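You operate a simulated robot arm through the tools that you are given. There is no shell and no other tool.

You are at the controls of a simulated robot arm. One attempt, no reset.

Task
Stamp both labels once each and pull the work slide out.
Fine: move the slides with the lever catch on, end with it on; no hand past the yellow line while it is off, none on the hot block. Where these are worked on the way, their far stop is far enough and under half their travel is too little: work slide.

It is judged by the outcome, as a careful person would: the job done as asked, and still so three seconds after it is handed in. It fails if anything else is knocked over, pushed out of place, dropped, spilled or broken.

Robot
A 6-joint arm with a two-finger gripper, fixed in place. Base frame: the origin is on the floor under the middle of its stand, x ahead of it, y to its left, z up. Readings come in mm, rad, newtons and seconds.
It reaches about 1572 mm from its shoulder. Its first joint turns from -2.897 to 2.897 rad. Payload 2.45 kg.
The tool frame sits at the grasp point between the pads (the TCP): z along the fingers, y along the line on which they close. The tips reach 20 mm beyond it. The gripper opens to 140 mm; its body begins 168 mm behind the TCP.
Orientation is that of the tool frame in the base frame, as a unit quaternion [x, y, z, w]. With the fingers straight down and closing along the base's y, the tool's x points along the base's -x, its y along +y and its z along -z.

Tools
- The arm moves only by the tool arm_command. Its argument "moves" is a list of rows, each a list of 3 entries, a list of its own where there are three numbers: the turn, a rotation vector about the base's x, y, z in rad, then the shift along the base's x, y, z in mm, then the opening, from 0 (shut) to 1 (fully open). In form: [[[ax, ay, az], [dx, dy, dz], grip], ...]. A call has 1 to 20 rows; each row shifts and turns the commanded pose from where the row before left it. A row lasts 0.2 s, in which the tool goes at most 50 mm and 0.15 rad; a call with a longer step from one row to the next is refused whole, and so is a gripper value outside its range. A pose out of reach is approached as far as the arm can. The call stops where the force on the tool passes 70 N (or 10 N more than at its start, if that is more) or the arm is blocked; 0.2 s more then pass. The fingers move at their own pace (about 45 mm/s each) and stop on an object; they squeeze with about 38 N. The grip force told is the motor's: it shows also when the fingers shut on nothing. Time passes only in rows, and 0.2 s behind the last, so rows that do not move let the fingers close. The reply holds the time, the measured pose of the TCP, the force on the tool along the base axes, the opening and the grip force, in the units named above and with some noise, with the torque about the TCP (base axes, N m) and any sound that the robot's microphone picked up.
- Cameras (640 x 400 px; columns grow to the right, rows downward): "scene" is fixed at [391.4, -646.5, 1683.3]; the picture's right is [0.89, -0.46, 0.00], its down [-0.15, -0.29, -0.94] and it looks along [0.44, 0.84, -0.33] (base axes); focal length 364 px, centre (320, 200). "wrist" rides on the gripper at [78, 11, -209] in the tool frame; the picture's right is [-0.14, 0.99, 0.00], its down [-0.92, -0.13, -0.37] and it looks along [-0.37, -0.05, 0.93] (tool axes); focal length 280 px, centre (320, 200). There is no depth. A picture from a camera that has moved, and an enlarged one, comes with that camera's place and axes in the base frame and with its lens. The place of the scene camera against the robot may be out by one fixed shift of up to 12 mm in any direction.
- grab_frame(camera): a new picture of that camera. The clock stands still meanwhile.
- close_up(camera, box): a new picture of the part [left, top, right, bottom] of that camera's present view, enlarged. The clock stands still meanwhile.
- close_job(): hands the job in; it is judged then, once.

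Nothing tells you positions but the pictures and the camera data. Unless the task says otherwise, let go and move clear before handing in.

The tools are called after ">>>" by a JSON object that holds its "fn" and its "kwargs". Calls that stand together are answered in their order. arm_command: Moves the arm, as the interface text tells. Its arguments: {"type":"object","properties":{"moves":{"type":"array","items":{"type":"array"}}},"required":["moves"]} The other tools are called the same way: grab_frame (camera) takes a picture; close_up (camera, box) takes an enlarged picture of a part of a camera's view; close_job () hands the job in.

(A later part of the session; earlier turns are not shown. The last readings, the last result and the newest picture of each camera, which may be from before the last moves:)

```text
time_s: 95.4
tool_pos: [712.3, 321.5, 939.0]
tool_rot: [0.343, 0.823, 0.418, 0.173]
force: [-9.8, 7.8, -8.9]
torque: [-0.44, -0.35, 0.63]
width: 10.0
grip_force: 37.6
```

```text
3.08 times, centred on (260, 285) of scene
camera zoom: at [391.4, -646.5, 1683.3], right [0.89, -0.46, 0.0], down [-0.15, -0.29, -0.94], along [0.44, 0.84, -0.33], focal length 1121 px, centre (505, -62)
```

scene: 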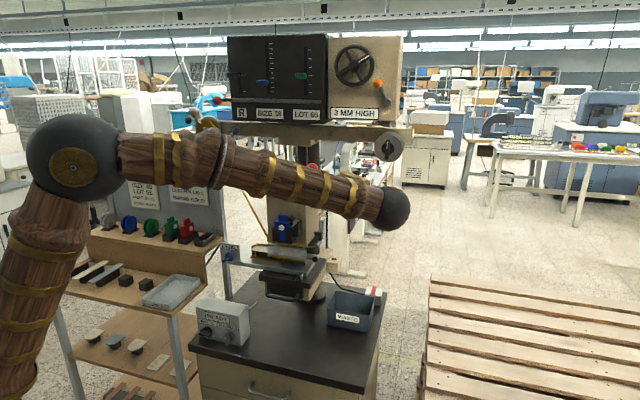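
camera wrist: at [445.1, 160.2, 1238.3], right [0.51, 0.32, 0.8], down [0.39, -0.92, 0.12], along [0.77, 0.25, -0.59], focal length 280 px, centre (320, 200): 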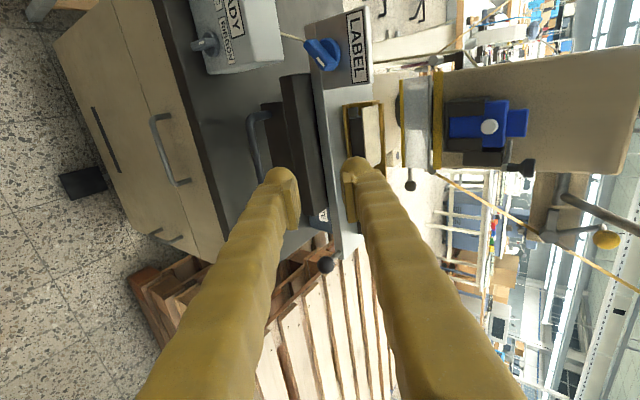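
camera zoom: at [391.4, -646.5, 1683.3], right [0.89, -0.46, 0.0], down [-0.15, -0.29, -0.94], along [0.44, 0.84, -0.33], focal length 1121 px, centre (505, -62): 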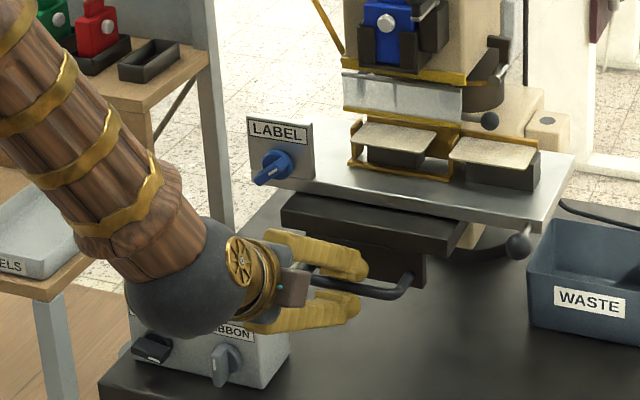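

>>> {"fn": "arm_command", "kwargs": {"moves": [[[0, 0, 0], [8.5, 8.5, 0], 0.0], [[0, 0, 0], [8.5, 8.5, 0], 0.0], [[0, 0, 0], [8.5, 8.5, 0], 0.0], [[0, 0, 0], [8.5, 8.5, 0], 0.0], [[0, 0, 0], [8.5, 8.5, 0], 0.0]]}}

>>> {"fn": "close_up", "kwargs": {"camera": "scene", "box": [200, 210, 340, 320]}}

>>> {"fn": "grab_frame", "kwargs": {"camera": "wrist"}}

```text
time_s: 96.6
tool_pos: [755.8, 366.2, 942.0]
tool_rot: [0.342, 0.823, 0.419, 0.174]
force: [-2.7, -4.6, 0.3]
torque: [-0.47, -0.49, 0.44]
width: 8.8
grip_force: 36.4
```

```text
3.64 times, centred on (270, 265) of scene
camera zoom: at [391.4, -646.5, 1683.3], right [0.89, -0.46, 0.0], down [-0.15, -0.29, -0.94], along [0.44, 0.84, -0.33], focal length 1324 px, centre (502, -36)
```

zoom: 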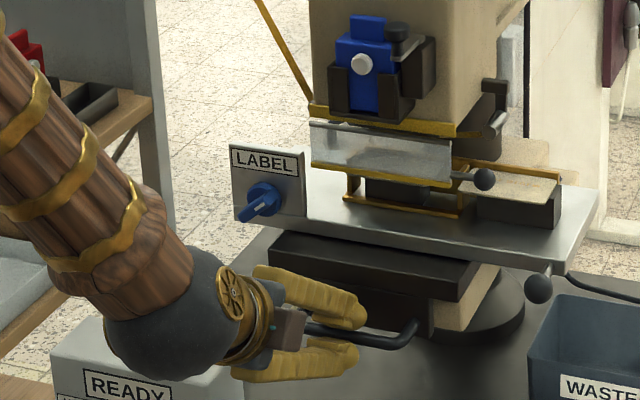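

```text
taken
camera wrist: at [584.4, 306.8, 1073.3], right [0.51, 0.31, 0.8], down [0.39, -0.92, 0.11], along [0.77, 0.25, -0.59], focal length 280 px, centre (320, 200)
```

wrist: 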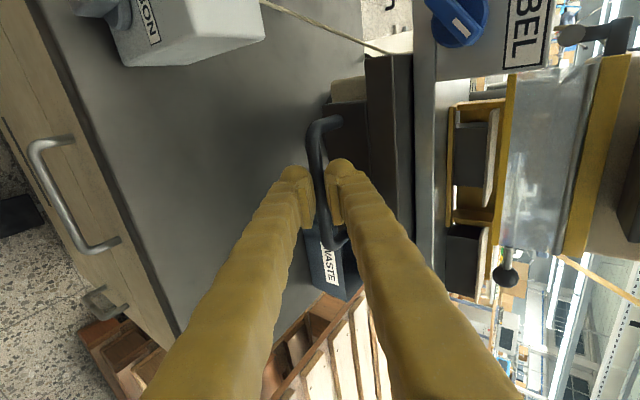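

>>> {"fn": "arm_command", "kwargs": {"moves": [[[0, 0, 0], [6, 6, -1], 0.0], [[0, 0, 0], [6, 6, -1], 0.0], [[0, 0, 0], [5, 5, 0], 0.0], [[0, 0, 0], [4, 4, 0], 0.0], [[0, 0, 0], [4, 4, 0], 0.0]]}}

>>> {"fn": "close_up", "kwargs": {"camera": "scene", "box": [200, 210, 340, 320]}}

```text
time_s: 97.3
tool_pos: [763.3, 374.2, 938.3]
tool_rot: [0.342, 0.824, 0.417, 0.174]
force: [-22.1, -17.6, 21.0]
torque: [0.46, -0.07, 0.35]
width: 0.0
grip_force: 28.9
stopped in row 3: the force on the tool passed its limit at 99 N (the readings are from after the stop); the commanded pose is now the measured one
```

```text
3.64 times, centred on (270, 265) of scene
camera zoom: at [391.4, -646.5, 1683.3], right [0.89, -0.46, 0.0], down [-0.15, -0.29, -0.94], along [0.44, 0.84, -0.33], focal length 1324 px, centre (502, -36)
```

zoom: 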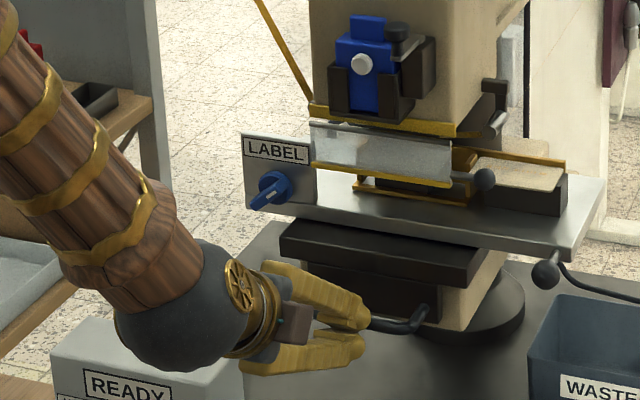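

The pads slipped off the bar at the end. I look at how far the slide went and whether anything is touching.

>>> {"fn": "close_up", "kwargs": {"camera": "wrist", "box": [240, 80, 440, 240]}}

>>> {"fn": "close_up", "kwargs": {"camera": "wrist", "box": [380, 0, 640, 280]}}

>>> {"fn": "close_up", "kwargs": {"camera": "scene", "box": [245, 230, 335, 290]}}

```text
2.50 times, centred on (340, 160) of wrist
camera zoom: at [593.6, 315.9, 1070.8], right [0.51, 0.32, 0.8], down [0.38, -0.92, 0.12], along [0.77, 0.25, -0.59], focal length 701 px, centre (270, 300)
```

zoom: 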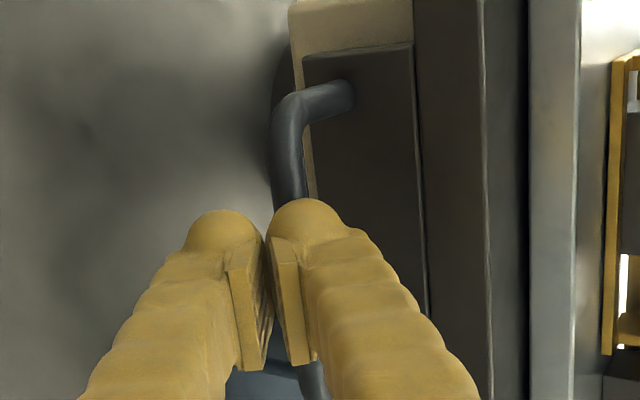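

```text
1.43 times, centred on (510, 140) of wrist
camera zoom: at [593.6, 315.9, 1070.8], right [0.51, 0.32, 0.8], down [0.38, -0.92, 0.12], along [0.77, 0.25, -0.59], focal length 401 px, centre (49, 286)
```

zoom: 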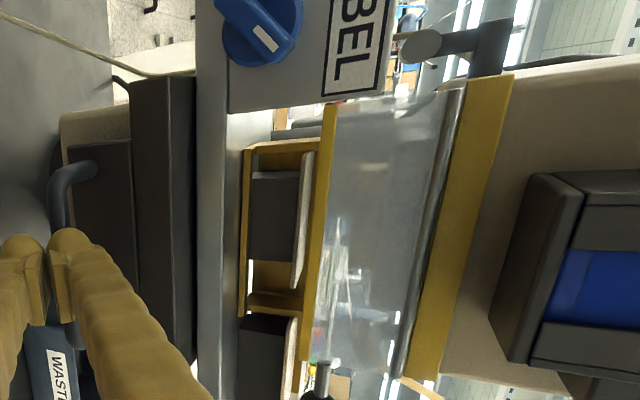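

```text
6.67 times, centred on (290, 260) of scene
camera zoom: at [391.4, -646.5, 1683.3], right [0.89, -0.46, 0.0], down [-0.15, -0.29, -0.94], along [0.44, 0.84, -0.33], focal length 2428 px, centre (520, -200)
```

zoom: 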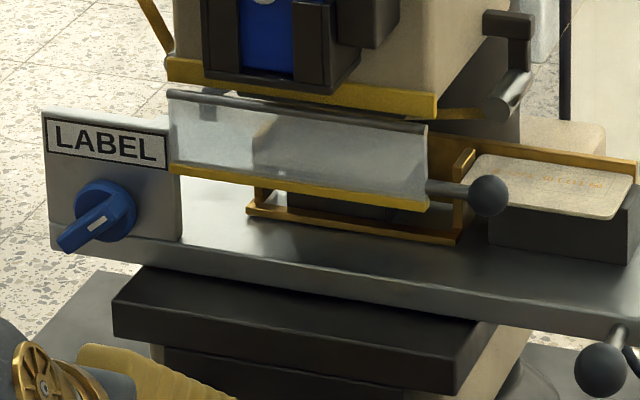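

The handle bar reads at the same depth as the earlier in-stop (≈832), so the slide should be fully in. I press gently with the closed fingertips to confirm it's at the stop.

>>> {"fn": "arm_command", "kwargs": {"moves": [[[0, 0, 0], [-4, -4, 2], 0.0], [[0, 0, 0], [2, 2, -2], 0.0], [[0, 0, 0], [2, 2, -1], 0.0], [[0, 0, 0], [1.5, 1.5, 0], 0.0], [[0, 0, 0], [0, 0, 0], 0.0]]}}

>>> {"fn": "close_up", "kwargs": {"camera": "wrist", "box": [240, 80, 440, 240]}}

```text
time_s: 98.2
tool_pos: [762.5, 375.4, 937.5]
tool_rot: [0.344, 0.824, 0.415, 0.173]
force: [-19.9, -16.3, 19.3]
torque: [0.39, -0.07, 0.29]
width: 0.3
grip_force: 29.9
stopped in row 4: the force on the tool passed its limit at 79 N (the readings are from after the stop); the commanded pose is now the measured one
```

```text
2.50 times, centred on (340, 160) of wrist
camera zoom: at [593.1, 315.6, 1069.7], right [0.52, 0.32, 0.8], down [0.38, -0.92, 0.12], along [0.77, 0.25, -0.59], focal length 701 px, centre (270, 300)
```

zoom: 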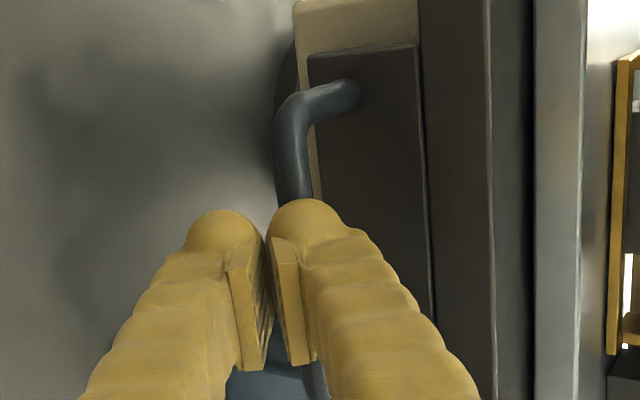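

Blocked without moving: the slide is at its far stop. I back off and go to the catch again by the same route.

>>> {"fn": "arm_command", "kwargs": {"moves": [[[0, 0, 0], [-11.5, -11.5, 11.7], 0.1], [[0, 0, 0], [-11.5, -11.5, 11.7], 0.1], [[0, 0, 0], [-11.5, -11.5, 11.7], 0.2], [[0, 0, 0], [-11.5, -11.5, 11.7], 0.27], [[0, 0, 0.05236], [-11.3, -11.3, 35], 0.35], [[0, 0, 0.05236], [-11.3, -11.3, 35], 0.35], [[0, 0, 0.05236], [-11.3, -11.3, 35], 0.35], [[0, 0, 0.05236], [-11.3, -11.3, 35], 0.35], [[0, 0, 0.05236], [-11.3, -11.3, 35], 0.35], [[0, 0, 0.05236], [-11.3, -11.3, 35], 0.35], [[0, 0, 0.05236], [-11.3, -11.3, 35], 0.35], [[0, 0, 0.05236], [-11.3, -11.3, 35], 0.35], [[0, 0, 0.05236], [-11.3, -11.3, 35], 0.35], [[0, 0, 0.05236], [-11.3, -11.3, 35], 0.35]]}}

>>> {"fn": "close_up", "kwargs": {"camera": "scene", "box": [200, 220, 350, 320]}}

```text
time_s: 101.2
tool_pos: [604.3, 213.5, 1335.1]
tool_rot: [0.118, 0.885, 0.447, 0.058]
force: [0.4, -0.1, 0.2]
torque: [0.01, 0.01, -0.01]
width: 48.8
grip_force: 0.0
```

```text
4.00 times, centred on (275, 270) of scene
camera zoom: at [391.4, -646.5, 1683.3], right [0.89, -0.46, 0.0], down [-0.15, -0.29, -0.94], along [0.44, 0.84, -0.33], focal length 1457 px, centre (500, -80)
```

zoom: 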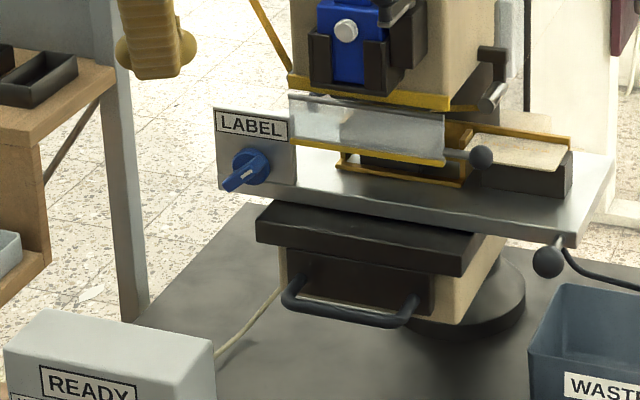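

The slide sits exactly where it was for the first stamp, with the left label now under the head. I continue to the catch.

>>> {"fn": "arm_command", "kwargs": {"moves": [[[0.0628, -0.0168, 0], [23.8, -23.8, 1], 0.35], [[0.0628, -0.0168, 0], [23.8, -23.8, 1], 0.35], [[0.0628, -0.0168, 0], [23.8, -23.8, 1], 0.35], [[0.0628, -0.0168, 0], [23.8, -23.8, 1], 0.35], [[0.0628, -0.0168, 0], [23.8, -23.8, 1], 0.35], [[0.0628, -0.0168, 0], [23.8, -23.8, 1], 0.35], [[0.0628, -0.0168, 0], [23.8, -23.8, 1], 0.35], [[0, 0, 0], [30.0, 32.0, 0.5], 0.35], [[0, 0, 0], [30.0, 32.0, 0.5], 0.35], [[0, 0, 0], [30.0, 32.0, 0.5], 0.35], [[0, 0, 0], [30.0, 32.0, 0.5], 0.35], [[0, 0, 0], [30.0, 32.0, 0.5], 0.35], [[0, 0, 0], [30.0, 32.0, 0.5], 0.35], [[0, 0, 0], [0, 0, 0], 0.35]]}}

>>> {"fn": "close_up", "kwargs": {"camera": "wrist", "box": [240, 90, 400, 230]}}

```text
time_s: 104.2
tool_pos: [949.9, 241.7, 1342.8]
tool_rot: [0.102, 0.762, 0.634, 0.083]
force: [-0.8, -0.4, 0.4]
torque: [0.01, -0.02, 0.0]
width: 48.8
grip_force: 0.0
```

```text
2.86 times, centred on (320, 160) of wrist
camera zoom: at [822.1, 65.7, 1392.7], right [0.18, 0.14, 0.97], down [0.79, -0.61, -0.06], along [0.59, 0.78, -0.22], focal length 801 px, centre (320, 314)
```

zoom: 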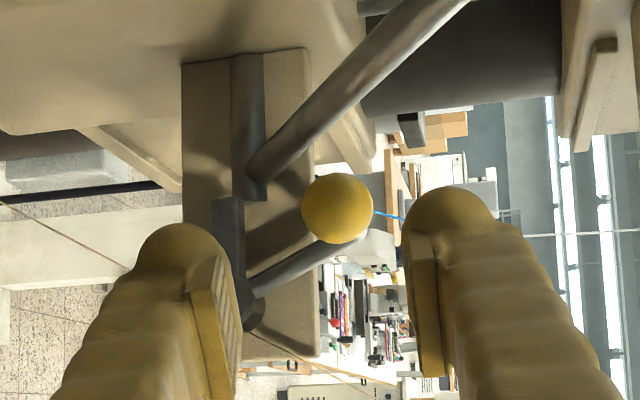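

>>> {"fn": "arm_command", "kwargs": {"moves": [[[0, 0, 0], [6.2, 23, -2.2], 0.35], [[0, 0, 0], [6.2, 23, -2.2], 0.35], [[0, 0, 0], [6.2, 23, -2.2], 0.35], [[0, 0, 0], [6.2, 23, -2.2], 0.35], [[0, 0, 0], [0, 0, 0], 0.35]]}}

>>> {"fn": "close_up", "kwargs": {"camera": "wrist", "box": [240, 90, 400, 230]}}

```text
time_s: 105.5
tool_pos: [973.9, 333.0, 1335.2]
tool_rot: [0.103, 0.762, 0.634, 0.083]
force: [0.6, -1.0, -0.1]
torque: [0.01, -0.02, 0.01]
width: 49.2
grip_force: 0.0
```

```text
2.86 times, centred on (320, 160) of wrist
camera zoom: at [845.7, 157.3, 1384.2], right [0.18, 0.14, 0.97], down [0.79, -0.61, -0.06], along [0.59, 0.78, -0.22], focal length 801 px, centre (320, 314)
```

zoom: 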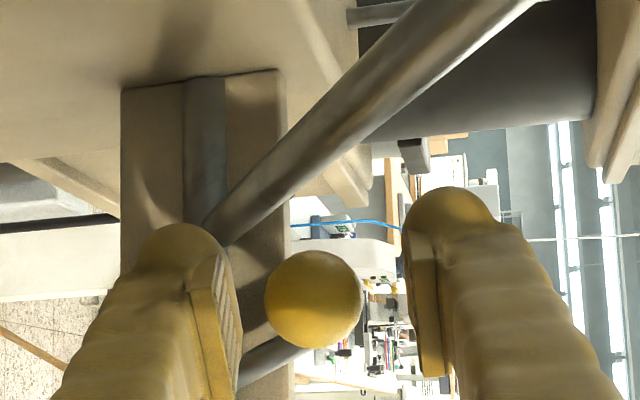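

>>> {"fn": "arm_command", "kwargs": {"moves": [[[0, 0, 0], [0.5, 0.5, -1.8], 0.35], [[0, 0, 0], [0, 0, 0], 0.08], [[0, 0, 0], [0, 0, 0], 0.08], [[0, 0, 0], [0, 0, 0], 0.08]]}}

>>> {"fn": "arm_command", "kwargs": {"moves": [[[0.074, 0.074, 0], [4.5, -4.5, 2.5], 0.08], [[0.074, 0.074, 0], [4.7, -4.7, 1.8], 0.08], [[0.074, 0.074, 0], [4.75, -5.05, 0.7], 0.08], [[0, 0, 0], [0, 0, 0], 0.08]]}}

```text
time_s: 106.5
tool_pos: [974.1, 334.3, 1334.1]
tool_rot: [0.103, 0.761, 0.635, 0.083]
force: [0.9, 1.3, -0.8]
torque: [-0.01, 0.01, -0.01]
width: 23.9
grip_force: 35.0
```

```text
time_s: 107.5
tool_pos: [989.0, 318.4, 1339.3]
tool_rot: [0.181, 0.691, 0.7, -0.013]
force: [-10.0, -1.4, 17.2]
torque: [0.2, 0.11, 0.45]
width: 23.5
grip_force: 45.0
```

The catch is swinging off smoothly. I continue along the arc.

>>> {"fn": "arm_command", "kwargs": {"moves": [[[0.074, 0.074, 0], [4.75, -5.05, 0.5], 0.08], [[0.074, 0.074, 0], [4.75, -5.05, -0.4], 0.08], [[0.074, 0.074, 0], [4.75, -5.05, -1.2], 0.08], [[0, 0, 0], [0, 0, 0], 0.08]]}}

```text
time_s: 108.5
tool_pos: [1004.2, 304.0, 1337.7]
tool_rot: [0.254, 0.604, 0.747, -0.109]
force: [20.7, 9.1, 34.5]
torque: [0.05, 0.03, 0.07]
width: 23.5
grip_force: 45.0
```

>>> {"fn": "arm_command", "kwargs": {"moves": [[[0.074, 0.074, 0], [5.0, -4.4, -0.6], 0.08], [[0.074, 0.074, 0], [4.3, -4.7, -2.4], 0.08], [[0, 0, 0], [0, 0, 0], 0.08]]}}

```text
time_s: 109.2
tool_pos: [1014.4, 294.9, 1332.2]
tool_rot: [0.301, 0.538, 0.769, -0.172]
force: [-3.3, -2.0, 7.9]
torque: [0.25, 0.03, 0.24]
width: 23.2
grip_force: 45.0
```

>>> {"fn": "arm_command", "kwargs": {"moves": [[[0.074, 0.074, 0], [3.2, -3.6, -2.5], 0.08], [[0, 0, 0], [0, 0, 0], 0.08]]}}

```text
time_s: 109.8
tool_pos: [1015.9, 292.1, 1333.1]
tool_rot: [0.321, 0.503, 0.776, -0.204]
force: [-26.0, 26.3, 11.9]
torque: [0.49, -0.16, 0.42]
width: 23.4
grip_force: 45.0
```

The catch is at its off stop. I release, back out and return to the lever, this time to press the ball down from above with the nearly closed fingers so it can't slip.

>>> {"fn": "arm_command", "kwargs": {"moves": [[[0, 0, 0], [-1.0, 1.0, 0.8], 0.08], [[0, 0, 0], [0, 0, 0], 0.26], [[0, 0, 0], [0, 0, 0], 0.26], [[0, 0, 0], [-6, -18.2, -5.8], 0.26], [[0, 0, 0], [-9, -27.3, -8.8], 0.26], [[0, 0, 0], [-9, -27.3, -8.8], 0.26], [[0, 0, 0], [-9, -27.3, -8.8], 0.26], [[0, 0, 0], [-25, -25, 0], 0.2], [[0, 0, 0], [-25, -25, 0], 0.12], [[-0.008, 0.1163, -0.0534], [-22.8, 3.3, 24], 0.12], [[-0.008, 0.1163, -0.0534], [-22.8, 3.3, 24], 0.12], [[-0.008, 0.1163, -0.0534], [-22.8, 3.3, 24], 0.12], [[-0.008, 0.1163, -0.0534], [-22.8, 3.3, 24], 0.12], [[-0.008, 0.1163, -0.0534], [-22.8, 3.3, 24], 0.12], [[-0.008, 0.1163, -0.0534], [-22.8, 3.3, 24], 0.12], [[-0.008, 0.1163, -0.0534], [-22.8, 3.3, 24], 0.12], [[-0.008, 0.1163, -0.0534], [-22.8, 3.3, 24], 0.12], [[0, 0, 0], [0, 0, 0], 0.12]]}}

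>>> {"fn": "grab_frame", "kwargs": {"camera": "wrist"}}

>>> {"fn": "close_up", "kwargs": {"camera": "wrist", "box": [260, 100, 400, 220]}}

>>> {"fn": "close_up", "kwargs": {"camera": "scene", "box": [280, 140, 400, 215]}}

```text
time_s: 113.7
tool_pos: [749.6, 168.7, 1492.5]
tool_rot: [0.735, 0.306, 0.559, -0.231]
force: [-0.1, -0.1, -0.1]
torque: [-0.03, 0.0, 0.02]
width: 16.9
grip_force: 0.0
```

```text
taken
camera wrist: at [630.4, 33.9, 1622.6], right [0.67, -0.73, -0.13], down [-0.51, -0.34, -0.79], along [0.53, 0.6, -0.6], focal length 280 px, centre (320, 200)
```

wrist: 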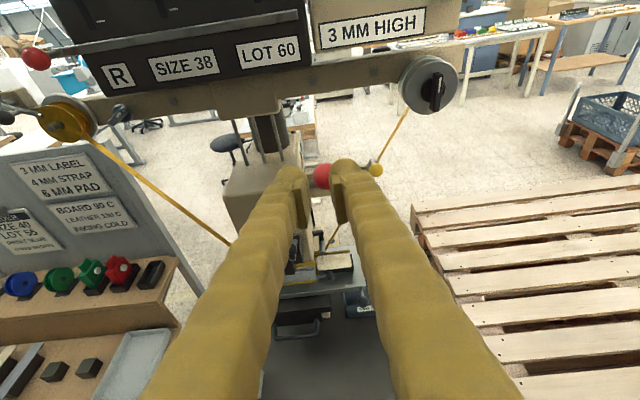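

```text
3.33 times, centred on (330, 160) of wrist
camera zoom: at [630.4, 33.9, 1622.6], right [0.67, -0.73, -0.13], down [-0.51, -0.34, -0.79], along [0.53, 0.6, -0.6], focal length 935 px, centre (287, 333)
```

zoom: 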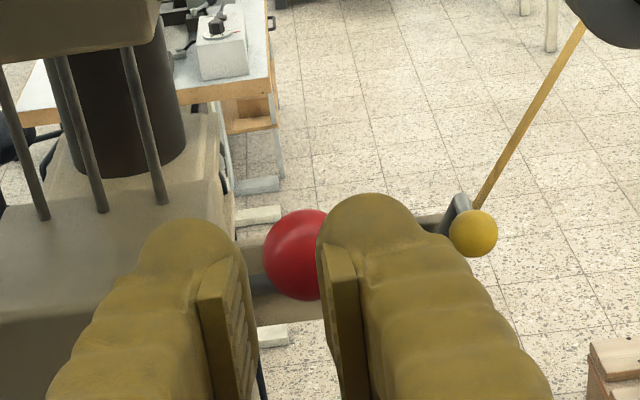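

```text
5.33 times, centred on (340, 178) of scene
camera zoom: at [391.4, -646.5, 1683.3], right [0.89, -0.46, 0.0], down [-0.15, -0.29, -0.94], along [0.44, 0.84, -0.33], focal length 1943 px, centre (213, 320)
```

zoom: 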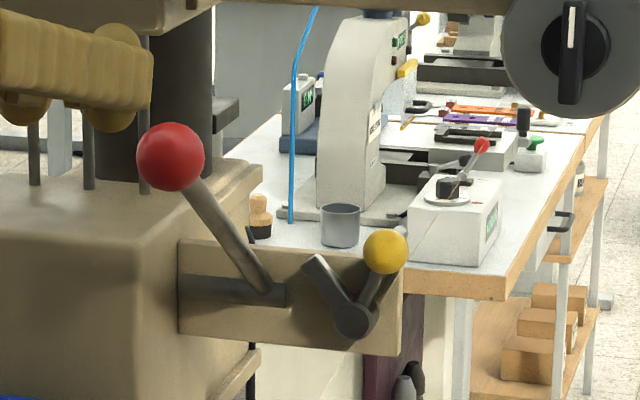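

The catch is off and the lever up. I place the nearly closed fingers above the red ball.

>>> {"fn": "arm_command", "kwargs": {"moves": [[[0, 0, 0], [23.3, 22.4, -3.7], 0.12], [[0, 0, 0], [23.3, 22.4, -3.7], 0.12], [[0, 0, 0], [23.3, 22.4, -3.7], 0.12], [[0, 0, 0], [23.3, 22.4, -3.7], 0.12], [[0, 0, 0], [23.3, 22.4, -3.7], 0.12], [[0, 0, 0], [0, 0, 0], 0.12]]}}

>>> {"fn": "grab_frame", "kwargs": {"camera": "wrist"}}

>>> {"fn": "close_up", "kwargs": {"camera": "scene", "box": [260, 130, 380, 205]}}

```text
time_s: 115.0
tool_pos: [868.8, 281.8, 1474.8]
tool_rot: [0.735, 0.305, 0.56, -0.231]
force: [-1.0, -0.6, 0.8]
torque: [0.01, -0.01, 0.03]
width: 16.6
grip_force: 0.0
```

```text
taken
camera wrist: at [749.0, 146.1, 1604.3], right [0.68, -0.73, -0.13], down [-0.51, -0.34, -0.79], along [0.53, 0.6, -0.6], focal length 280 px, centre (320, 200)
```

wrist: 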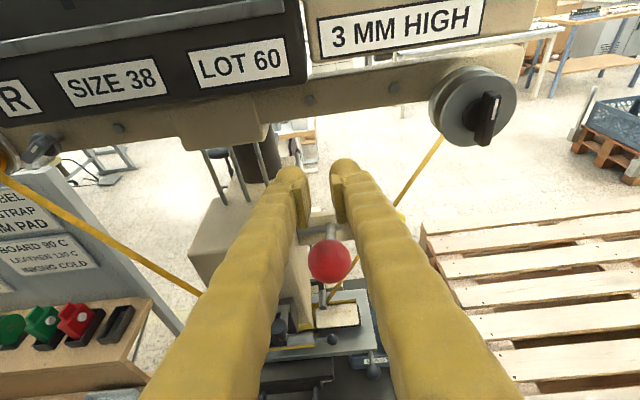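

```text
5.33 times, centred on (320, 168) of scene
camera zoom: at [391.4, -646.5, 1683.3], right [0.89, -0.46, 0.0], down [-0.15, -0.29, -0.94], along [0.44, 0.84, -0.33], focal length 1943 px, centre (320, 373)
```

zoom: 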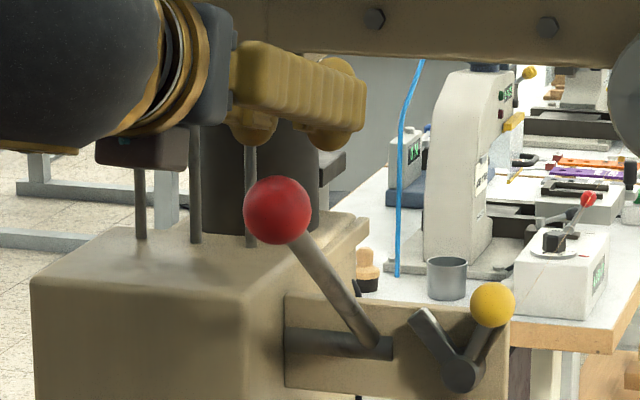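

The ball is exactly below the finger groove. I descend to contact.

>>> {"fn": "arm_command", "kwargs": {"moves": [[[0, 0, 0], [-0.74, -0.74, -3.86], 0.12], [[0, 0, 0], [-0.74, -0.74, -3.86], 0.12], [[0, 0, 0], [-0.74, -0.74, -3.86], 0.12], [[0, 0, 0], [-0.74, -0.74, -3.86], 0.12], [[0, 0, 0], [0, 0, 0], 0.12]]}}

>>> {"fn": "arm_command", "kwargs": {"moves": [[[0, 0, 0], [-0.74, -0.74, -3.86], 0.12], [[0, 0, 0], [-0.74, -0.74, -3.86], 0.12], [[0, 0, 0], [0, 0, 0], 0.12]]}}

>>> {"fn": "close_up", "kwargs": {"camera": "scene", "box": [260, 130, 380, 205]}}

```text
time_s: 116.2
tool_pos: [864.7, 277.9, 1458.1]
tool_rot: [0.736, 0.305, 0.559, -0.231]
force: [-0.1, 0.5, 0.8]
torque: [-0.01, 0.0, -0.01]
width: 16.7
grip_force: 0.1
```

```text
time_s: 117.0
tool_pos: [863.3, 276.7, 1449.2]
tool_rot: [0.735, 0.305, 0.56, -0.231]
force: [0.1, -0.2, 0.1]
torque: [-0.03, 0.0, 0.0]
width: 16.9
grip_force: 0.1
```

```text
5.33 times, centred on (320, 168) of scene
camera zoom: at [391.4, -646.5, 1683.3], right [0.89, -0.46, 0.0], down [-0.15, -0.29, -0.94], along [0.44, 0.84, -0.33], focal length 1943 px, centre (320, 373)
```

zoom: 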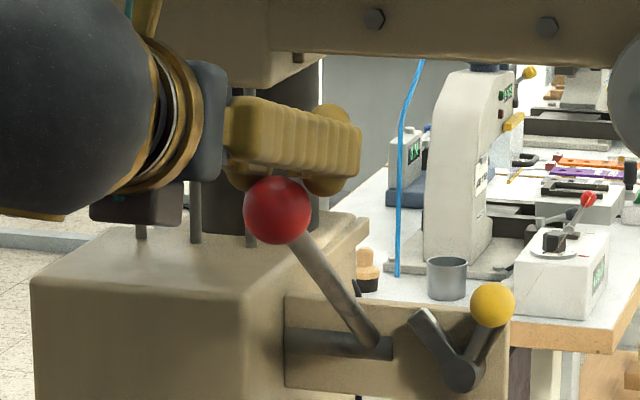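

>>> {"fn": "arm_command", "kwargs": {"moves": [[[0, 0, 0], [-0.5, -0.5, -2.6], 0.12], [[0, 0, 0], [-0.5, -0.5, -2.6], 0.12], [[0, 0, 0], [0, 0, 0], 0.12]]}}

>>> {"fn": "grab_frame", "kwargs": {"camera": "wrist"}}

```text
time_s: 117.8
tool_pos: [861.2, 276.5, 1446.0]
tool_rot: [0.735, 0.307, 0.559, -0.232]
force: [0.3, -1.8, 3.5]
torque: [-0.05, -0.03, 0.01]
width: 17.7
grip_force: 0.8
```

```text
taken
camera wrist: at [742.1, 140.3, 1575.9], right [0.68, -0.73, -0.13], down [-0.51, -0.34, -0.79], along [0.53, 0.6, -0.6], focal length 280 px, centre (320, 200)
```

wrist: 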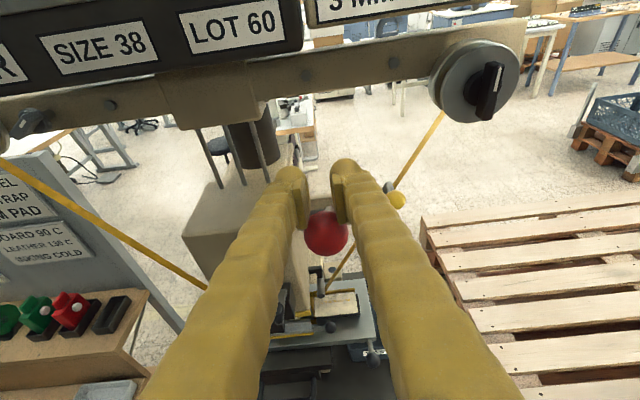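

Pressing from above would make the lever arm foul the fingertips near the bottom, so I'll grip the ball again as before — which stamped properly — and go gently near the end so it can't snap back. I lift, open, lower around the ball and close.

>>> {"fn": "arm_command", "kwargs": {"moves": [[[0, 0, 0], [0.5, 0.5, 3], 0.12], [[0, 0, 0], [0.5, 0.5, 3], 0.5], [[0, 0, 0], [0, 0, 0], 0.5], [[0, 0, 0], [0, 0, 0], 0.5], [[0, 0, 0], [0, 0, 0], 0.5], [[0, 0, 0], [-1.5, -2.3, -9], 0.5], [[0, 0, 0], [-1.5, -2.3, -9], 0.5], [[0, 0, 0], [-1.5, -2.3, -9], 0.5], [[0, 0, 0], [-1.5, -2.3, -9], 0.5], [[0, 0, 0], [0, 0, 0], 0.5]]}}

>>> {"fn": "close_up", "kwargs": {"camera": "wrist", "box": [240, 120, 400, 240]}}

```text
time_s: 120.0
tool_pos: [855.9, 269.4, 1414.4]
tool_rot: [0.735, 0.306, 0.559, -0.231]
force: [0.3, 0.6, -0.5]
torque: [0.02, 0.02, -0.01]
width: 69.9
grip_force: 0.0
```

```text
3.33 times, centred on (320, 180) of wrist
camera zoom: at [736.6, 132.0, 1544.9], right [0.68, -0.73, -0.13], down [-0.51, -0.34, -0.79], along [0.53, 0.6, -0.6], focal length 935 px, centre (320, 267)
```

zoom: 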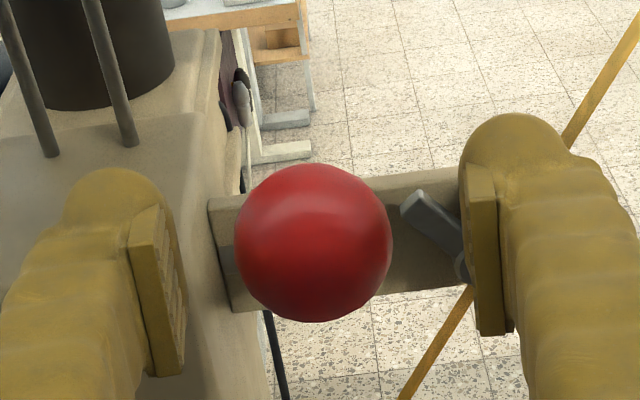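

>>> {"fn": "arm_command", "kwargs": {"moves": [[[0, 0, 0], [0, 0, 1], 0.05], [[0, 0, 0], [0, 0, 0], 0.05], [[0, 0, 0], [0, 0, 0], 0.05], [[0, 0, 0], [0, 0, 0], 0.05]]}}

```text
time_s: 121.0
tool_pos: [854.9, 268.2, 1415.9]
tool_rot: [0.734, 0.307, 0.559, -0.233]
force: [-18.3, 12.6, -3.3]
torque: [-0.07, 0.03, 0.03]
width: 34.4
grip_force: 40.7
```

Gripped. I draw the lever down along the known arc.

>>> {"fn": "arm_command", "kwargs": {"moves": [[[0, 0, 0], [-0.5, 0.5, 0], 0.05], [[0, 0, 0], [-5.6, -5.6, -11.4], 0.05], [[0, 0, 0], [-5.1, -5.1, -11.9], 0.05], [[0, 0, 0], [-4.6, -4.6, -12.2], 0.05], [[0, 0, 0], [-4.0, -4.0, -12.6], 0.05], [[0, 0, 0], [-3.5, -3.5, -13.0], 0.05], [[0, 0, 0], [-3.0, -3.0, -13.2], 0.05], [[0, 0, 0], [-2.4, -2.4, -13.5], 0.05], [[0, 0, 0], [0, 0, 0], 0.05]]}}

```text
time_s: 123.0
tool_pos: [827.4, 239.7, 1327.0]
tool_rot: [0.735, 0.306, 0.559, -0.231]
force: [-27.5, 25.3, 7.7]
torque: [0.46, -0.79, 0.1]
width: 34.2
grip_force: 45.2
```

>>> {"fn": "arm_command", "kwargs": {"moves": [[[0, 0, 0], [-2.6, -1.0, -13.6], 0.05], [[0, 0, 0], [-1.5, -1.1, -13.7], 0.05], [[0, 0, 0], [-0.8, -0.4, -13.8], 0.05], [[0, 0, 0], [-0.2, 0.2, -13.9], 0.05], [[0, 0, 0], [0.3, 0.7, -13.8], 0.05], [[0, 0, 0], [0, 0, 0], 0.05]]}}

```text
time_s: 124.5
tool_pos: [824.2, 236.0, 1258.6]
tool_rot: [0.735, 0.304, 0.56, -0.231]
force: [13.0, -43.3, 4.1]
torque: [0.41, -0.06, -0.16]
width: 34.1
grip_force: 44.6
```

>>> {"fn": "arm_command", "kwargs": {"moves": [[[0, 0, 0], [1.6, -0.1, -13.8], 0.05], [[0, 0, 0], [1.6, 1.6, -13.7], 0.05], [[0, 0, 0], [2.2, 2.2, -13.4], 0.05], [[0, 0, 0], [0, 0, 0], 0.05]]}}

```text
time_s: 125.5
tool_pos: [830.7, 241.9, 1218.6]
tool_rot: [0.735, 0.305, 0.559, -0.231]
force: [9.9, -23.9, 6.2]
torque: [0.46, -0.13, 0.03]
width: 34.4
grip_force: 45.0
```

>>> {"fn": "arm_command", "kwargs": {"moves": [[[0, 0, 0], [3.4, 2.4, -13.3], 0.05], [[0, 0, 0], [3.5, 3.5, -12.9], 0.05], [[0, 0, 0], [0, 0, 0], 0.05]]}}

>>> {"fn": "close_up", "kwargs": {"camera": "wrist", "box": [240, 120, 400, 240]}}

```text
time_s: 126.2
tool_pos: [834.9, 248.1, 1192.0]
tool_rot: [0.735, 0.306, 0.559, -0.232]
force: [-7.5, -21.0, 2.9]
torque: [0.62, -0.32, -0.03]
width: 34.6
grip_force: 44.8
```

```text
3.33 times, centred on (320, 180) of wrist
camera zoom: at [716.1, 113.2, 1322.3], right [0.68, -0.73, -0.13], down [-0.51, -0.34, -0.79], along [0.53, 0.6, -0.6], focal length 935 px, centre (320, 267)
```

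zoom: 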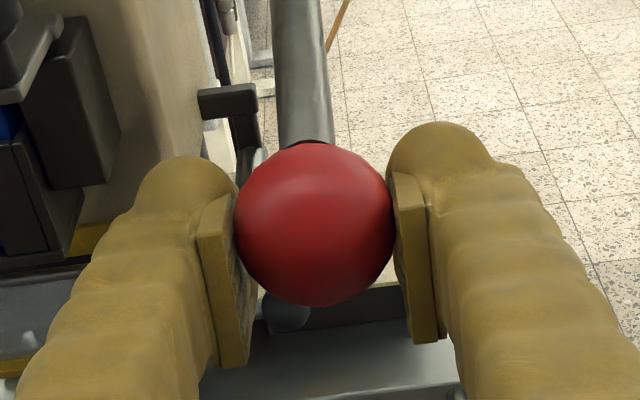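

Near the bottom now. I advance in small steps and watch the force build.

>>> {"fn": "arm_command", "kwargs": {"moves": [[[0, 0, 0], [0.5, 0.5, -3.2], 0.05], [[0, 0, 0], [0.9, 0.9, -3.2], 0.05], [[0, 0, 0], [0, 0, 0], 0.05]]}}

```text
time_s: 127.0
tool_pos: [837.3, 250.4, 1186.7]
tool_rot: [0.734, 0.307, 0.559, -0.232]
force: [0.0, -14.8, 25.0]
torque: [0.83, -0.82, 0.05]
width: 34.6
grip_force: 44.9
```

>>> {"fn": "arm_command", "kwargs": {"moves": [[[0, 0, 0], [0.8, 0.8, -2.5], 0.05], [[0, 0, 0], [0, 0, 0], 0.05]]}}

>>> {"fn": "close_up", "kwargs": {"camera": "wrist", "box": [240, 120, 400, 240]}}

```text
time_s: 127.7
tool_pos: [837.8, 250.0, 1185.2]
tool_rot: [0.734, 0.306, 0.56, -0.232]
force: [2.8, -13.2, 38.1]
torque: [0.35, -0.3, 0.05]
width: 34.5
grip_force: 45.1
```

```text
3.33 times, centred on (320, 180) of wrist
camera zoom: at [717.7, 115.1, 1314.5], right [0.68, -0.73, -0.13], down [-0.51, -0.33, -0.79], along [0.53, 0.6, -0.6], focal length 935 px, centre (320, 267)
```

zoom: 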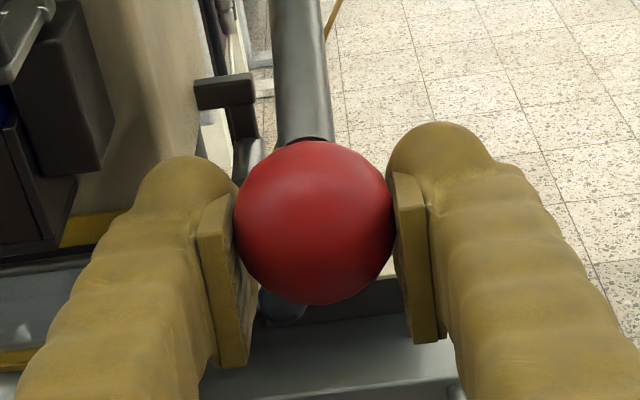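

Force is building at about 60° of lever travel — the die is down. I press a little more and hold briefly.

>>> {"fn": "arm_command", "kwargs": {"moves": [[[0, 0, 0], [0.4, 0.4, -1.3], 0.05], [[0, 0, 0], [0, 0, 0], 0.05], [[0, 0, 0], [0, 0, 0], 0.05], [[0, 0, 0], [0, 0, 0], 0.05]]}}

>>> {"fn": "close_up", "kwargs": {"camera": "scene", "box": [220, 150, 380, 280]}}

```text
time_s: 128.7
tool_pos: [837.9, 250.9, 1182.3]
tool_rot: [0.735, 0.305, 0.56, -0.231]
force: [9.7, -8.4, 40.4]
torque: [-0.13, 0.23, 0.05]
width: 34.4
grip_force: 45.1
```

```text
3.08 times, centred on (300, 215) of scene
camera zoom: at [391.4, -646.5, 1683.3], right [0.89, -0.46, 0.0], down [-0.15, -0.29, -0.94], along [0.44, 0.84, -0.33], focal length 1121 px, centre (382, 154)
```

zoom: 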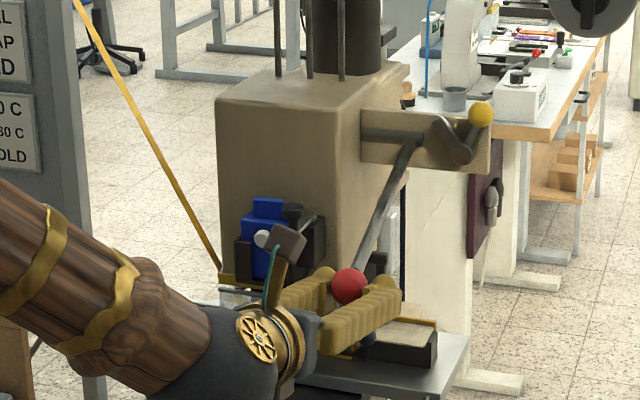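

Held at the bottom with steady 40 N. I now let the lever back up gently along its arc.

>>> {"fn": "arm_command", "kwargs": {"moves": [[[0, 0, 0], [-1.2, -1.2, 3.5], 0.05], [[0, 0, 0], [-2.5, -2.5, 8], 0.05], [[0, 0, 0], [-3.5, -3.5, 13], 0.05], [[0, 0, 0], [-2.9, -2.9, 13.3], 0.05], [[0, 0, 0], [-2.3, -2.3, 13.4], 0.05], [[0, 0, 0], [-1.7, -1.7, 13.7], 0.05], [[0, 0, 0], [0, 0, 0], 0.05]]}}

```text
time_s: 130.2
tool_pos: [823.1, 235.7, 1246.1]
tool_rot: [0.735, 0.305, 0.559, -0.231]
force: [14.0, 11.0, 5.7]
torque: [-0.49, 0.51, 0.03]
width: 34.4
grip_force: 44.8
```

>>> {"fn": "arm_command", "kwargs": {"moves": [[[0, 0, 0], [-0.6, -0.6, 13.8], 0.05], [[0, 0, 0], [0.0, 0.0, 13.9], 0.05], [[0, 0, 0], [0.6, 0.6, 13.8], 0.05], [[0, 0, 0], [1.3, 1.3, 13.7], 0.05], [[0, 0, 0], [1.8, 1.8, 13.6], 0.05], [[0, 0, 0], [2.4, 2.4, 13.5], 0.05], [[0, 0, 0], [0, 0, 0], 0.05]]}}

```text
time_s: 131.8
tool_pos: [828.5, 242.6, 1328.5]
tool_rot: [0.734, 0.306, 0.56, -0.232]
force: [-25.0, 21.2, 1.7]
torque: [-0.74, 0.06, 0.04]
width: 33.8
grip_force: 45.0
```

>>> {"fn": "arm_command", "kwargs": {"moves": [[[0, 0, 0], [2.4, 3.6, 13.2], 0.05], [[0, 0, 0], [3.5, 3.5, 13], 0.05], [[0, 0, 0], [4, 4, 12.6], 0.05], [[0, 0, 0], [4.6, 4.6, 12.2], 0.05], [[0, 0, 0], [5.1, 5.1, 11.9], 0.05], [[0, 0, 0], [4.0, 4.0, 8.5], 0.05], [[0, 0, 0], [0, 0, 0], 0.05]]}}

>>> {"fn": "close_up", "kwargs": {"camera": "wrist", "box": [240, 120, 400, 240]}}

```text
time_s: 133.4
tool_pos: [852.9, 266.1, 1399.6]
tool_rot: [0.735, 0.305, 0.56, -0.232]
force: [11.2, -21.6, 5.0]
torque: [-0.24, 0.68, -0.02]
width: 34.5
grip_force: 44.6
```

```text
3.33 times, centred on (320, 180) of wrist
camera zoom: at [733.2, 131.0, 1531.1], right [0.67, -0.73, -0.13], down [-0.51, -0.33, -0.79], along [0.53, 0.6, -0.6], focal length 935 px, centre (320, 267)
```

zoom: 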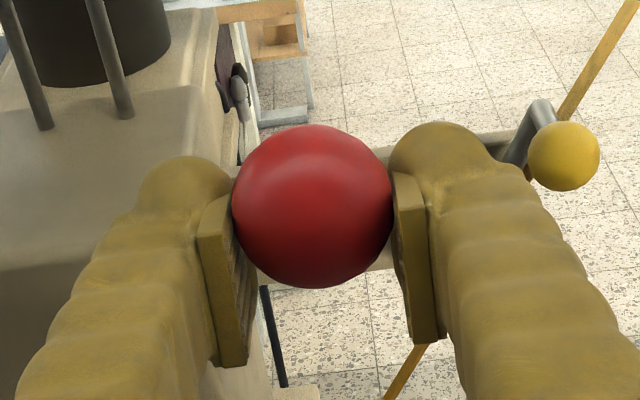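

The lever is almost at the top. I follow a little more, release, and back out.

>>> {"fn": "arm_command", "kwargs": {"moves": [[[0, 0, 0], [2, 2, 4], 0.05], [[0, 0, 0], [0, 0, 0], 0.5], [[0, 0, 0], [0, 0, 0], 0.5], [[0, 0, 0], [0, 0, 0], 0.5], [[0, 0, 0], [-15, -15, 4], 0.5], [[0, 0, 0], [-30, -30, 8], 0.5], [[0, 0, 0], [-30, -30, 8], 0.5], [[0, 0, 0], [-30, -30, 8], 0.5]]}}

>>> {"fn": "grab_frame", "kwargs": {"camera": "wrist"}}

>>> {"fn": "grab_frame", "kwargs": {"camera": "scene"}}

```text
time_s: 135.2
tool_pos: [750.4, 162.0, 1430.6]
tool_rot: [0.735, 0.306, 0.559, -0.231]
force: [0.3, 0.0, 0.5]
torque: [-0.01, -0.04, -0.03]
width: 69.9
grip_force: 0.1
```

```text
taken
camera wrist: at [630.7, 26.5, 1561.7], right [0.68, -0.73, -0.13], down [-0.51, -0.34, -0.79], along [0.53, 0.6, -0.6], focal length 280 px, centre (320, 200)
```

wrist: 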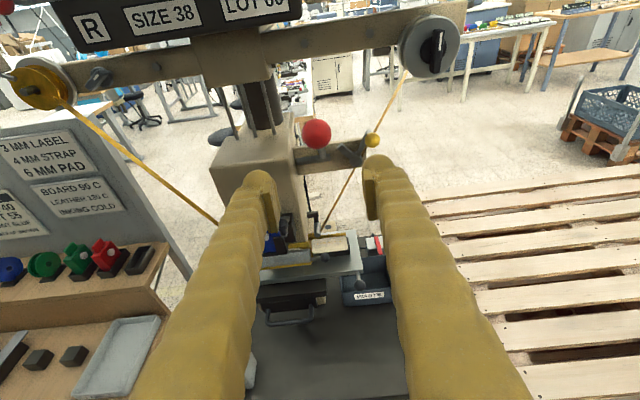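

```text
taken
```

scene: 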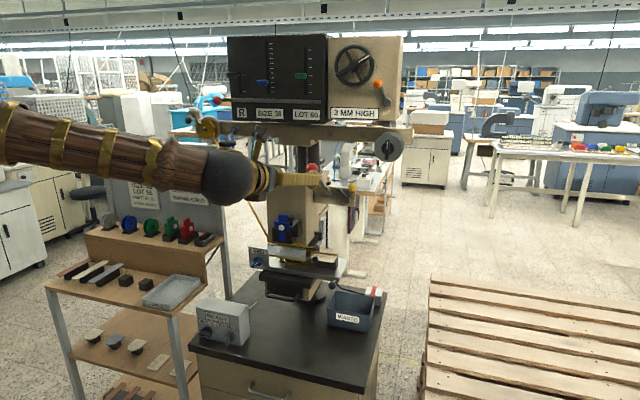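

The lever is back at the top. Next I put the catch back on, by the same approach as before.

>>> {"fn": "arm_command", "kwargs": {"moves": [[[0.008, -0.1163, 0.0534], [23, -2.6, -16.5], 0.4], [[0.008, -0.1163, 0.0534], [23, -2.6, -16.5], 0.3], [[0.008, -0.1163, 0.0534], [23, -2.6, -16.5], 0.27], [[0.008, -0.1163, 0.0534], [23, -2.6, -16.5], 0.27], [[0.008, -0.1163, 0.0534], [23, -2.6, -16.5], 0.27], [[0.008, -0.1163, 0.0534], [23, -2.6, -16.5], 0.27], [[0.008, -0.1163, 0.0534], [23, -2.6, -16.5], 0.27], [[0.008, -0.1163, 0.0534], [23, -2.6, -16.5], 0.27], [[0, 0, 0], [25, 25, 0], 0.27], [[0, 0, 0], [25, 25, 0], 0.27], [[0, 0, 0], [0, 0, 0], 0.27]]}}

>>> {"fn": "close_up", "kwargs": {"camera": "wrist", "box": [240, 90, 400, 230]}}

```text
time_s: 137.7
tool_pos: [985.4, 193.4, 1298.9]
tool_rot: [0.322, 0.501, 0.777, -0.203]
force: [1.0, 0.5, -0.7]
torque: [0.03, 0.01, 0.01]
width: 38.0
grip_force: 0.0
```

```text
2.86 times, centred on (320, 160) of wrist
camera zoom: at [874.5, -1.5, 1299.9], right [0.73, -0.41, 0.55], down [0.46, -0.29, -0.84], along [0.5, 0.86, -0.02], focal length 801 px, centre (320, 314)
```

zoom: 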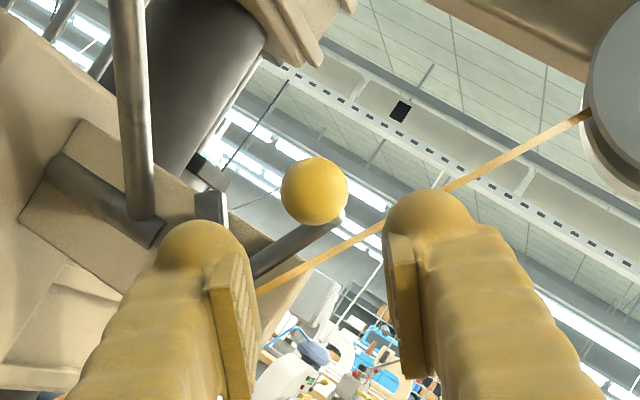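

>>> {"fn": "arm_command", "kwargs": {"moves": [[[0, 0, 0], [5.8, 20.1, 6.4], 0.27], [[0, 0, 0], [5.8, 20.1, 6.4], 0.27], [[0, 0, 0], [5.8, 20.1, 6.4], 0.27], [[0, 0, 0], [5.8, 20.1, 6.4], 0.27], [[0, 0, 0], [5.8, 20.1, 6.4], 0.27], [[0, 0, 0], [0, 0, 0], 0.08], [[0, 0, 0], [0, 0, 0], 0.08], [[0, 0, 0], [0, 0, 0], 0.08]]}}

>>> {"fn": "arm_command", "kwargs": {"moves": [[[-0.074, -0.074, 0], [-2.8, 2.8, 3.0], 0.08], [[-0.074, -0.074, 0], [-3.8, 3.8, 3.0], 0.08], [[-0.074, -0.074, 0], [-4.7, 5.3, 2.0], 0.08], [[0, 0, 0], [0, 0, 0], 0.08]]}}

```text
time_s: 139.4
tool_pos: [1014.5, 293.4, 1331.6]
tool_rot: [0.322, 0.502, 0.776, -0.204]
force: [-18.3, 7.4, -16.6]
torque: [0.12, -0.03, 0.16]
width: 23.8
grip_force: 43.7
```

```text
time_s: 140.4
tool_pos: [1003.7, 306.4, 1337.4]
tool_rot: [0.255, 0.605, 0.746, -0.11]
force: [3.9, 11.0, -36.9]
torque: [-0.14, -0.1, -0.12]
width: 23.3
grip_force: 45.1
```

>>> {"fn": "arm_command", "kwargs": {"moves": [[[-0.074, -0.074, 0], [-4.6, 4.4, -0.8], 0.08], [[-0.074, -0.074, 0], [-4.7, 4.5, 0.2], 0.08], [[-0.074, -0.074, 0], [-4.7, 4.5, -0.4], 0.08], [[0, 0, 0], [0, 0, 0], 0.08]]}}

```text
time_s: 141.4
tool_pos: [989.5, 319.4, 1339.4]
tool_rot: [0.181, 0.691, 0.699, -0.014]
force: [30.7, 25.5, -22.4]
torque: [-0.11, -0.12, -0.32]
width: 23.4
grip_force: 45.2
```

>>> {"fn": "arm_command", "kwargs": {"moves": [[[-0.074, -0.074, 0], [-4.0, 5.3, -2.2], 0.08], [[-0.074, -0.074, 0], [-4.8, 4.8, -2.1], 0.08], [[0, 0, 0], [0, 0, 0], 0.08]]}}

```text
time_s: 142.2
tool_pos: [979.2, 326.9, 1337.4]
tool_rot: [0.128, 0.74, 0.658, 0.052]
force: [9.5, 11.9, 11.8]
torque: [-0.12, -0.31, -0.34]
width: 23.7
grip_force: 45.1
```

>>> {"fn": "arm_command", "kwargs": {"moves": [[[-0.074, -0.074, 0], [-4.4, 4.8, -2.6], 0.08], [[0, 0, 0], [-1.2, 1.2, -0.6], 0.08], [[0, 0, 0], [0, 0, 0], 0.08]]}}

>>> {"fn": "close_up", "kwargs": {"camera": "wrist", "box": [240, 90, 400, 230]}}

```text
time_s: 143.1
tool_pos: [974.2, 332.8, 1332.6]
tool_rot: [0.103, 0.761, 0.635, 0.085]
force: [9.1, -16.8, 32.4]
torque: [0.09, -0.24, -0.7]
width: 23.6
grip_force: 45.0
```

```text
2.86 times, centred on (320, 160) of wrist
camera zoom: at [845.3, 157.8, 1381.4], right [0.18, 0.14, 0.97], down [0.79, -0.61, -0.06], along [0.59, 0.78, -0.22], focal length 801 px, centre (320, 314)
```

zoom: 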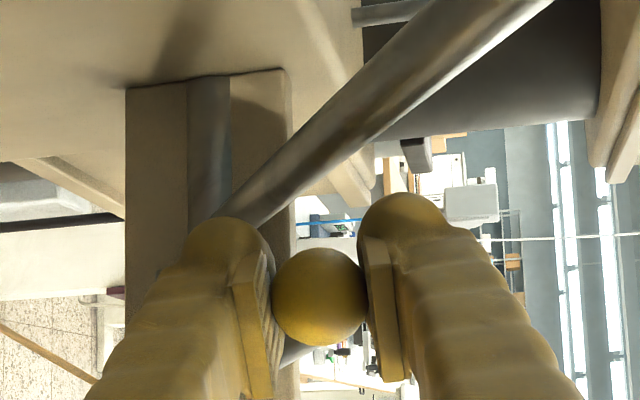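

The catch is back at its on stop. I release and back out, then check it.

>>> {"fn": "arm_command", "kwargs": {"moves": [[[0, 0, 0], [0, 0, 1], 0.08], [[0, 0, 0], [0, 0, 0], 0.32], [[0, 0, 0], [0, 0, 0], 0.32], [[0, 0, 0], [-5.1, -19, 3.5], 0.32], [[0, 0, 0], [-7.7, -28.5, 5.3], 0.32], [[0, 0, 0], [-7.7, -28.5, 5.3], 0.32], [[0, 0, 0], [-7.7, -28.5, 5.3], 0.32]]}}

>>> {"fn": "close_up", "kwargs": {"camera": "wrist", "box": [240, 90, 400, 230]}}

```text
time_s: 144.7
tool_pos: [946.4, 231.9, 1350.9]
tool_rot: [0.102, 0.761, 0.636, 0.083]
force: [0.1, 0.2, -0.3]
torque: [0.03, 0.0, -0.02]
width: 44.6
grip_force: 0.1
```

```text
2.86 times, centred on (320, 160) of wrist
camera zoom: at [817.3, 55.0, 1399.7], right [0.18, 0.14, 0.97], down [0.79, -0.61, -0.06], along [0.59, 0.78, -0.22], focal length 801 px, centre (320, 314)
```

zoom: 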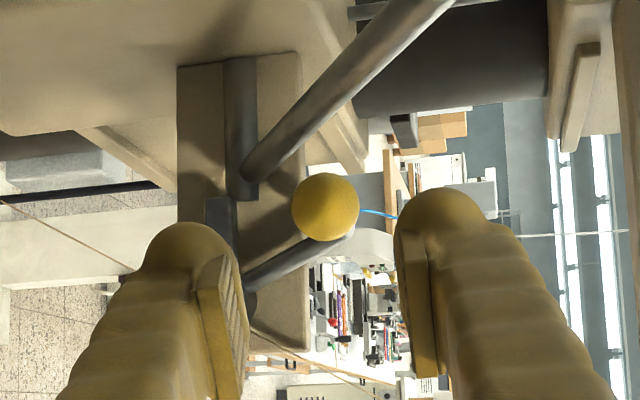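

Catch is on, matching its starting position. I return to the slide handle.

>>> {"fn": "arm_command", "kwargs": {"moves": [[[-0.0879, 0.0236, 0], [-32.5, -32.5, 0], 0.32], [[-0.0879, 0.0236, 0], [-32.5, -32.5, 0], 0.32], [[-0.0879, 0.0236, 0], [-32.5, -32.5, 0], 0.32], [[-0.0879, 0.0236, 0], [-32.5, -32.5, 0], 0.32], [[-0.0879, 0.0236, 0], [-32.5, -32.5, 0], 0.32], [[0, 0, -0.0654], [-20.4, 20.2, -31], 0.25], [[0, 0, -0.0654], [-20.4, 20.2, -31], 0.25], [[0, 0, -0.0654], [-20.4, 20.2, -31], 0.25], [[0, 0, -0.0654], [-20.4, 20.2, -31], 0.25], [[0, 0, -0.0654], [-20.4, 20.2, -31], 0.25], [[0, 0, -0.0654], [-20.4, 20.2, -31], 0.25], [[0, 0, -0.0654], [-20.4, 20.2, -31], 0.25], [[0, 0, -0.0654], [-20.4, 20.2, -31], 0.25], [[0, 0, 0], [0, 0, 0], 0.25]]}}

>>> {"fn": "close_up", "kwargs": {"camera": "scene", "box": [200, 140, 380, 260]}}

```text
time_s: 147.7
tool_pos: [620.5, 227.8, 1103.2]
tool_rot: [0.344, 0.824, 0.415, 0.173]
force: [-0.3, 0.0, 0.0]
torque: [0.01, 0.01, 0.02]
width: 35.2
grip_force: 0.1
```

```text
3.33 times, centred on (290, 200) of scene
camera zoom: at [391.4, -646.5, 1683.3], right [0.89, -0.46, 0.0], down [-0.15, -0.29, -0.94], along [0.44, 0.84, -0.33], focal length 1214 px, centre (420, 200)
```

zoom: 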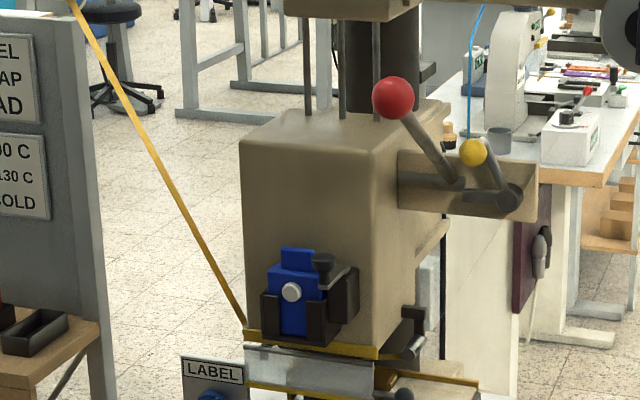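

>>> {"fn": "arm_command", "kwargs": {"moves": [[[0, 0, 0], [24.2, 24.8, -25.7], 0.25], [[0, 0, 0], [24.2, 24.8, -25.7], 0.25], [[0, 0, 0], [24.2, 24.8, -25.7], 0.25], [[0, 0, 0], [24.2, 24.8, -25.7], 0.25], [[0, 0, 0], [24.2, 24.8, -25.7], 0.25], [[0, 0, 0], [0, 0, 0], 0.25]]}}

>>> {"fn": "close_up", "kwargs": {"camera": "wrist", "box": [240, 80, 440, 240]}}

```text
time_s: 149.1
tool_pos: [742.3, 353.2, 973.5]
tool_rot: [0.344, 0.824, 0.416, 0.173]
force: [-0.3, -0.3, -0.6]
torque: [-0.01, -0.02, 0.04]
width: 34.8
grip_force: 0.1
```

```text
2.50 times, centred on (340, 160) of wrist
camera zoom: at [572.7, 294.3, 1106.4], right [0.52, 0.32, 0.8], down [0.38, -0.92, 0.12], along [0.77, 0.25, -0.59], focal length 701 px, centre (270, 300)
```

zoom: 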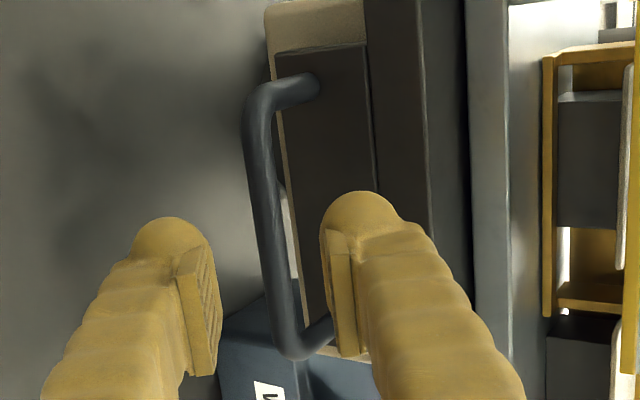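

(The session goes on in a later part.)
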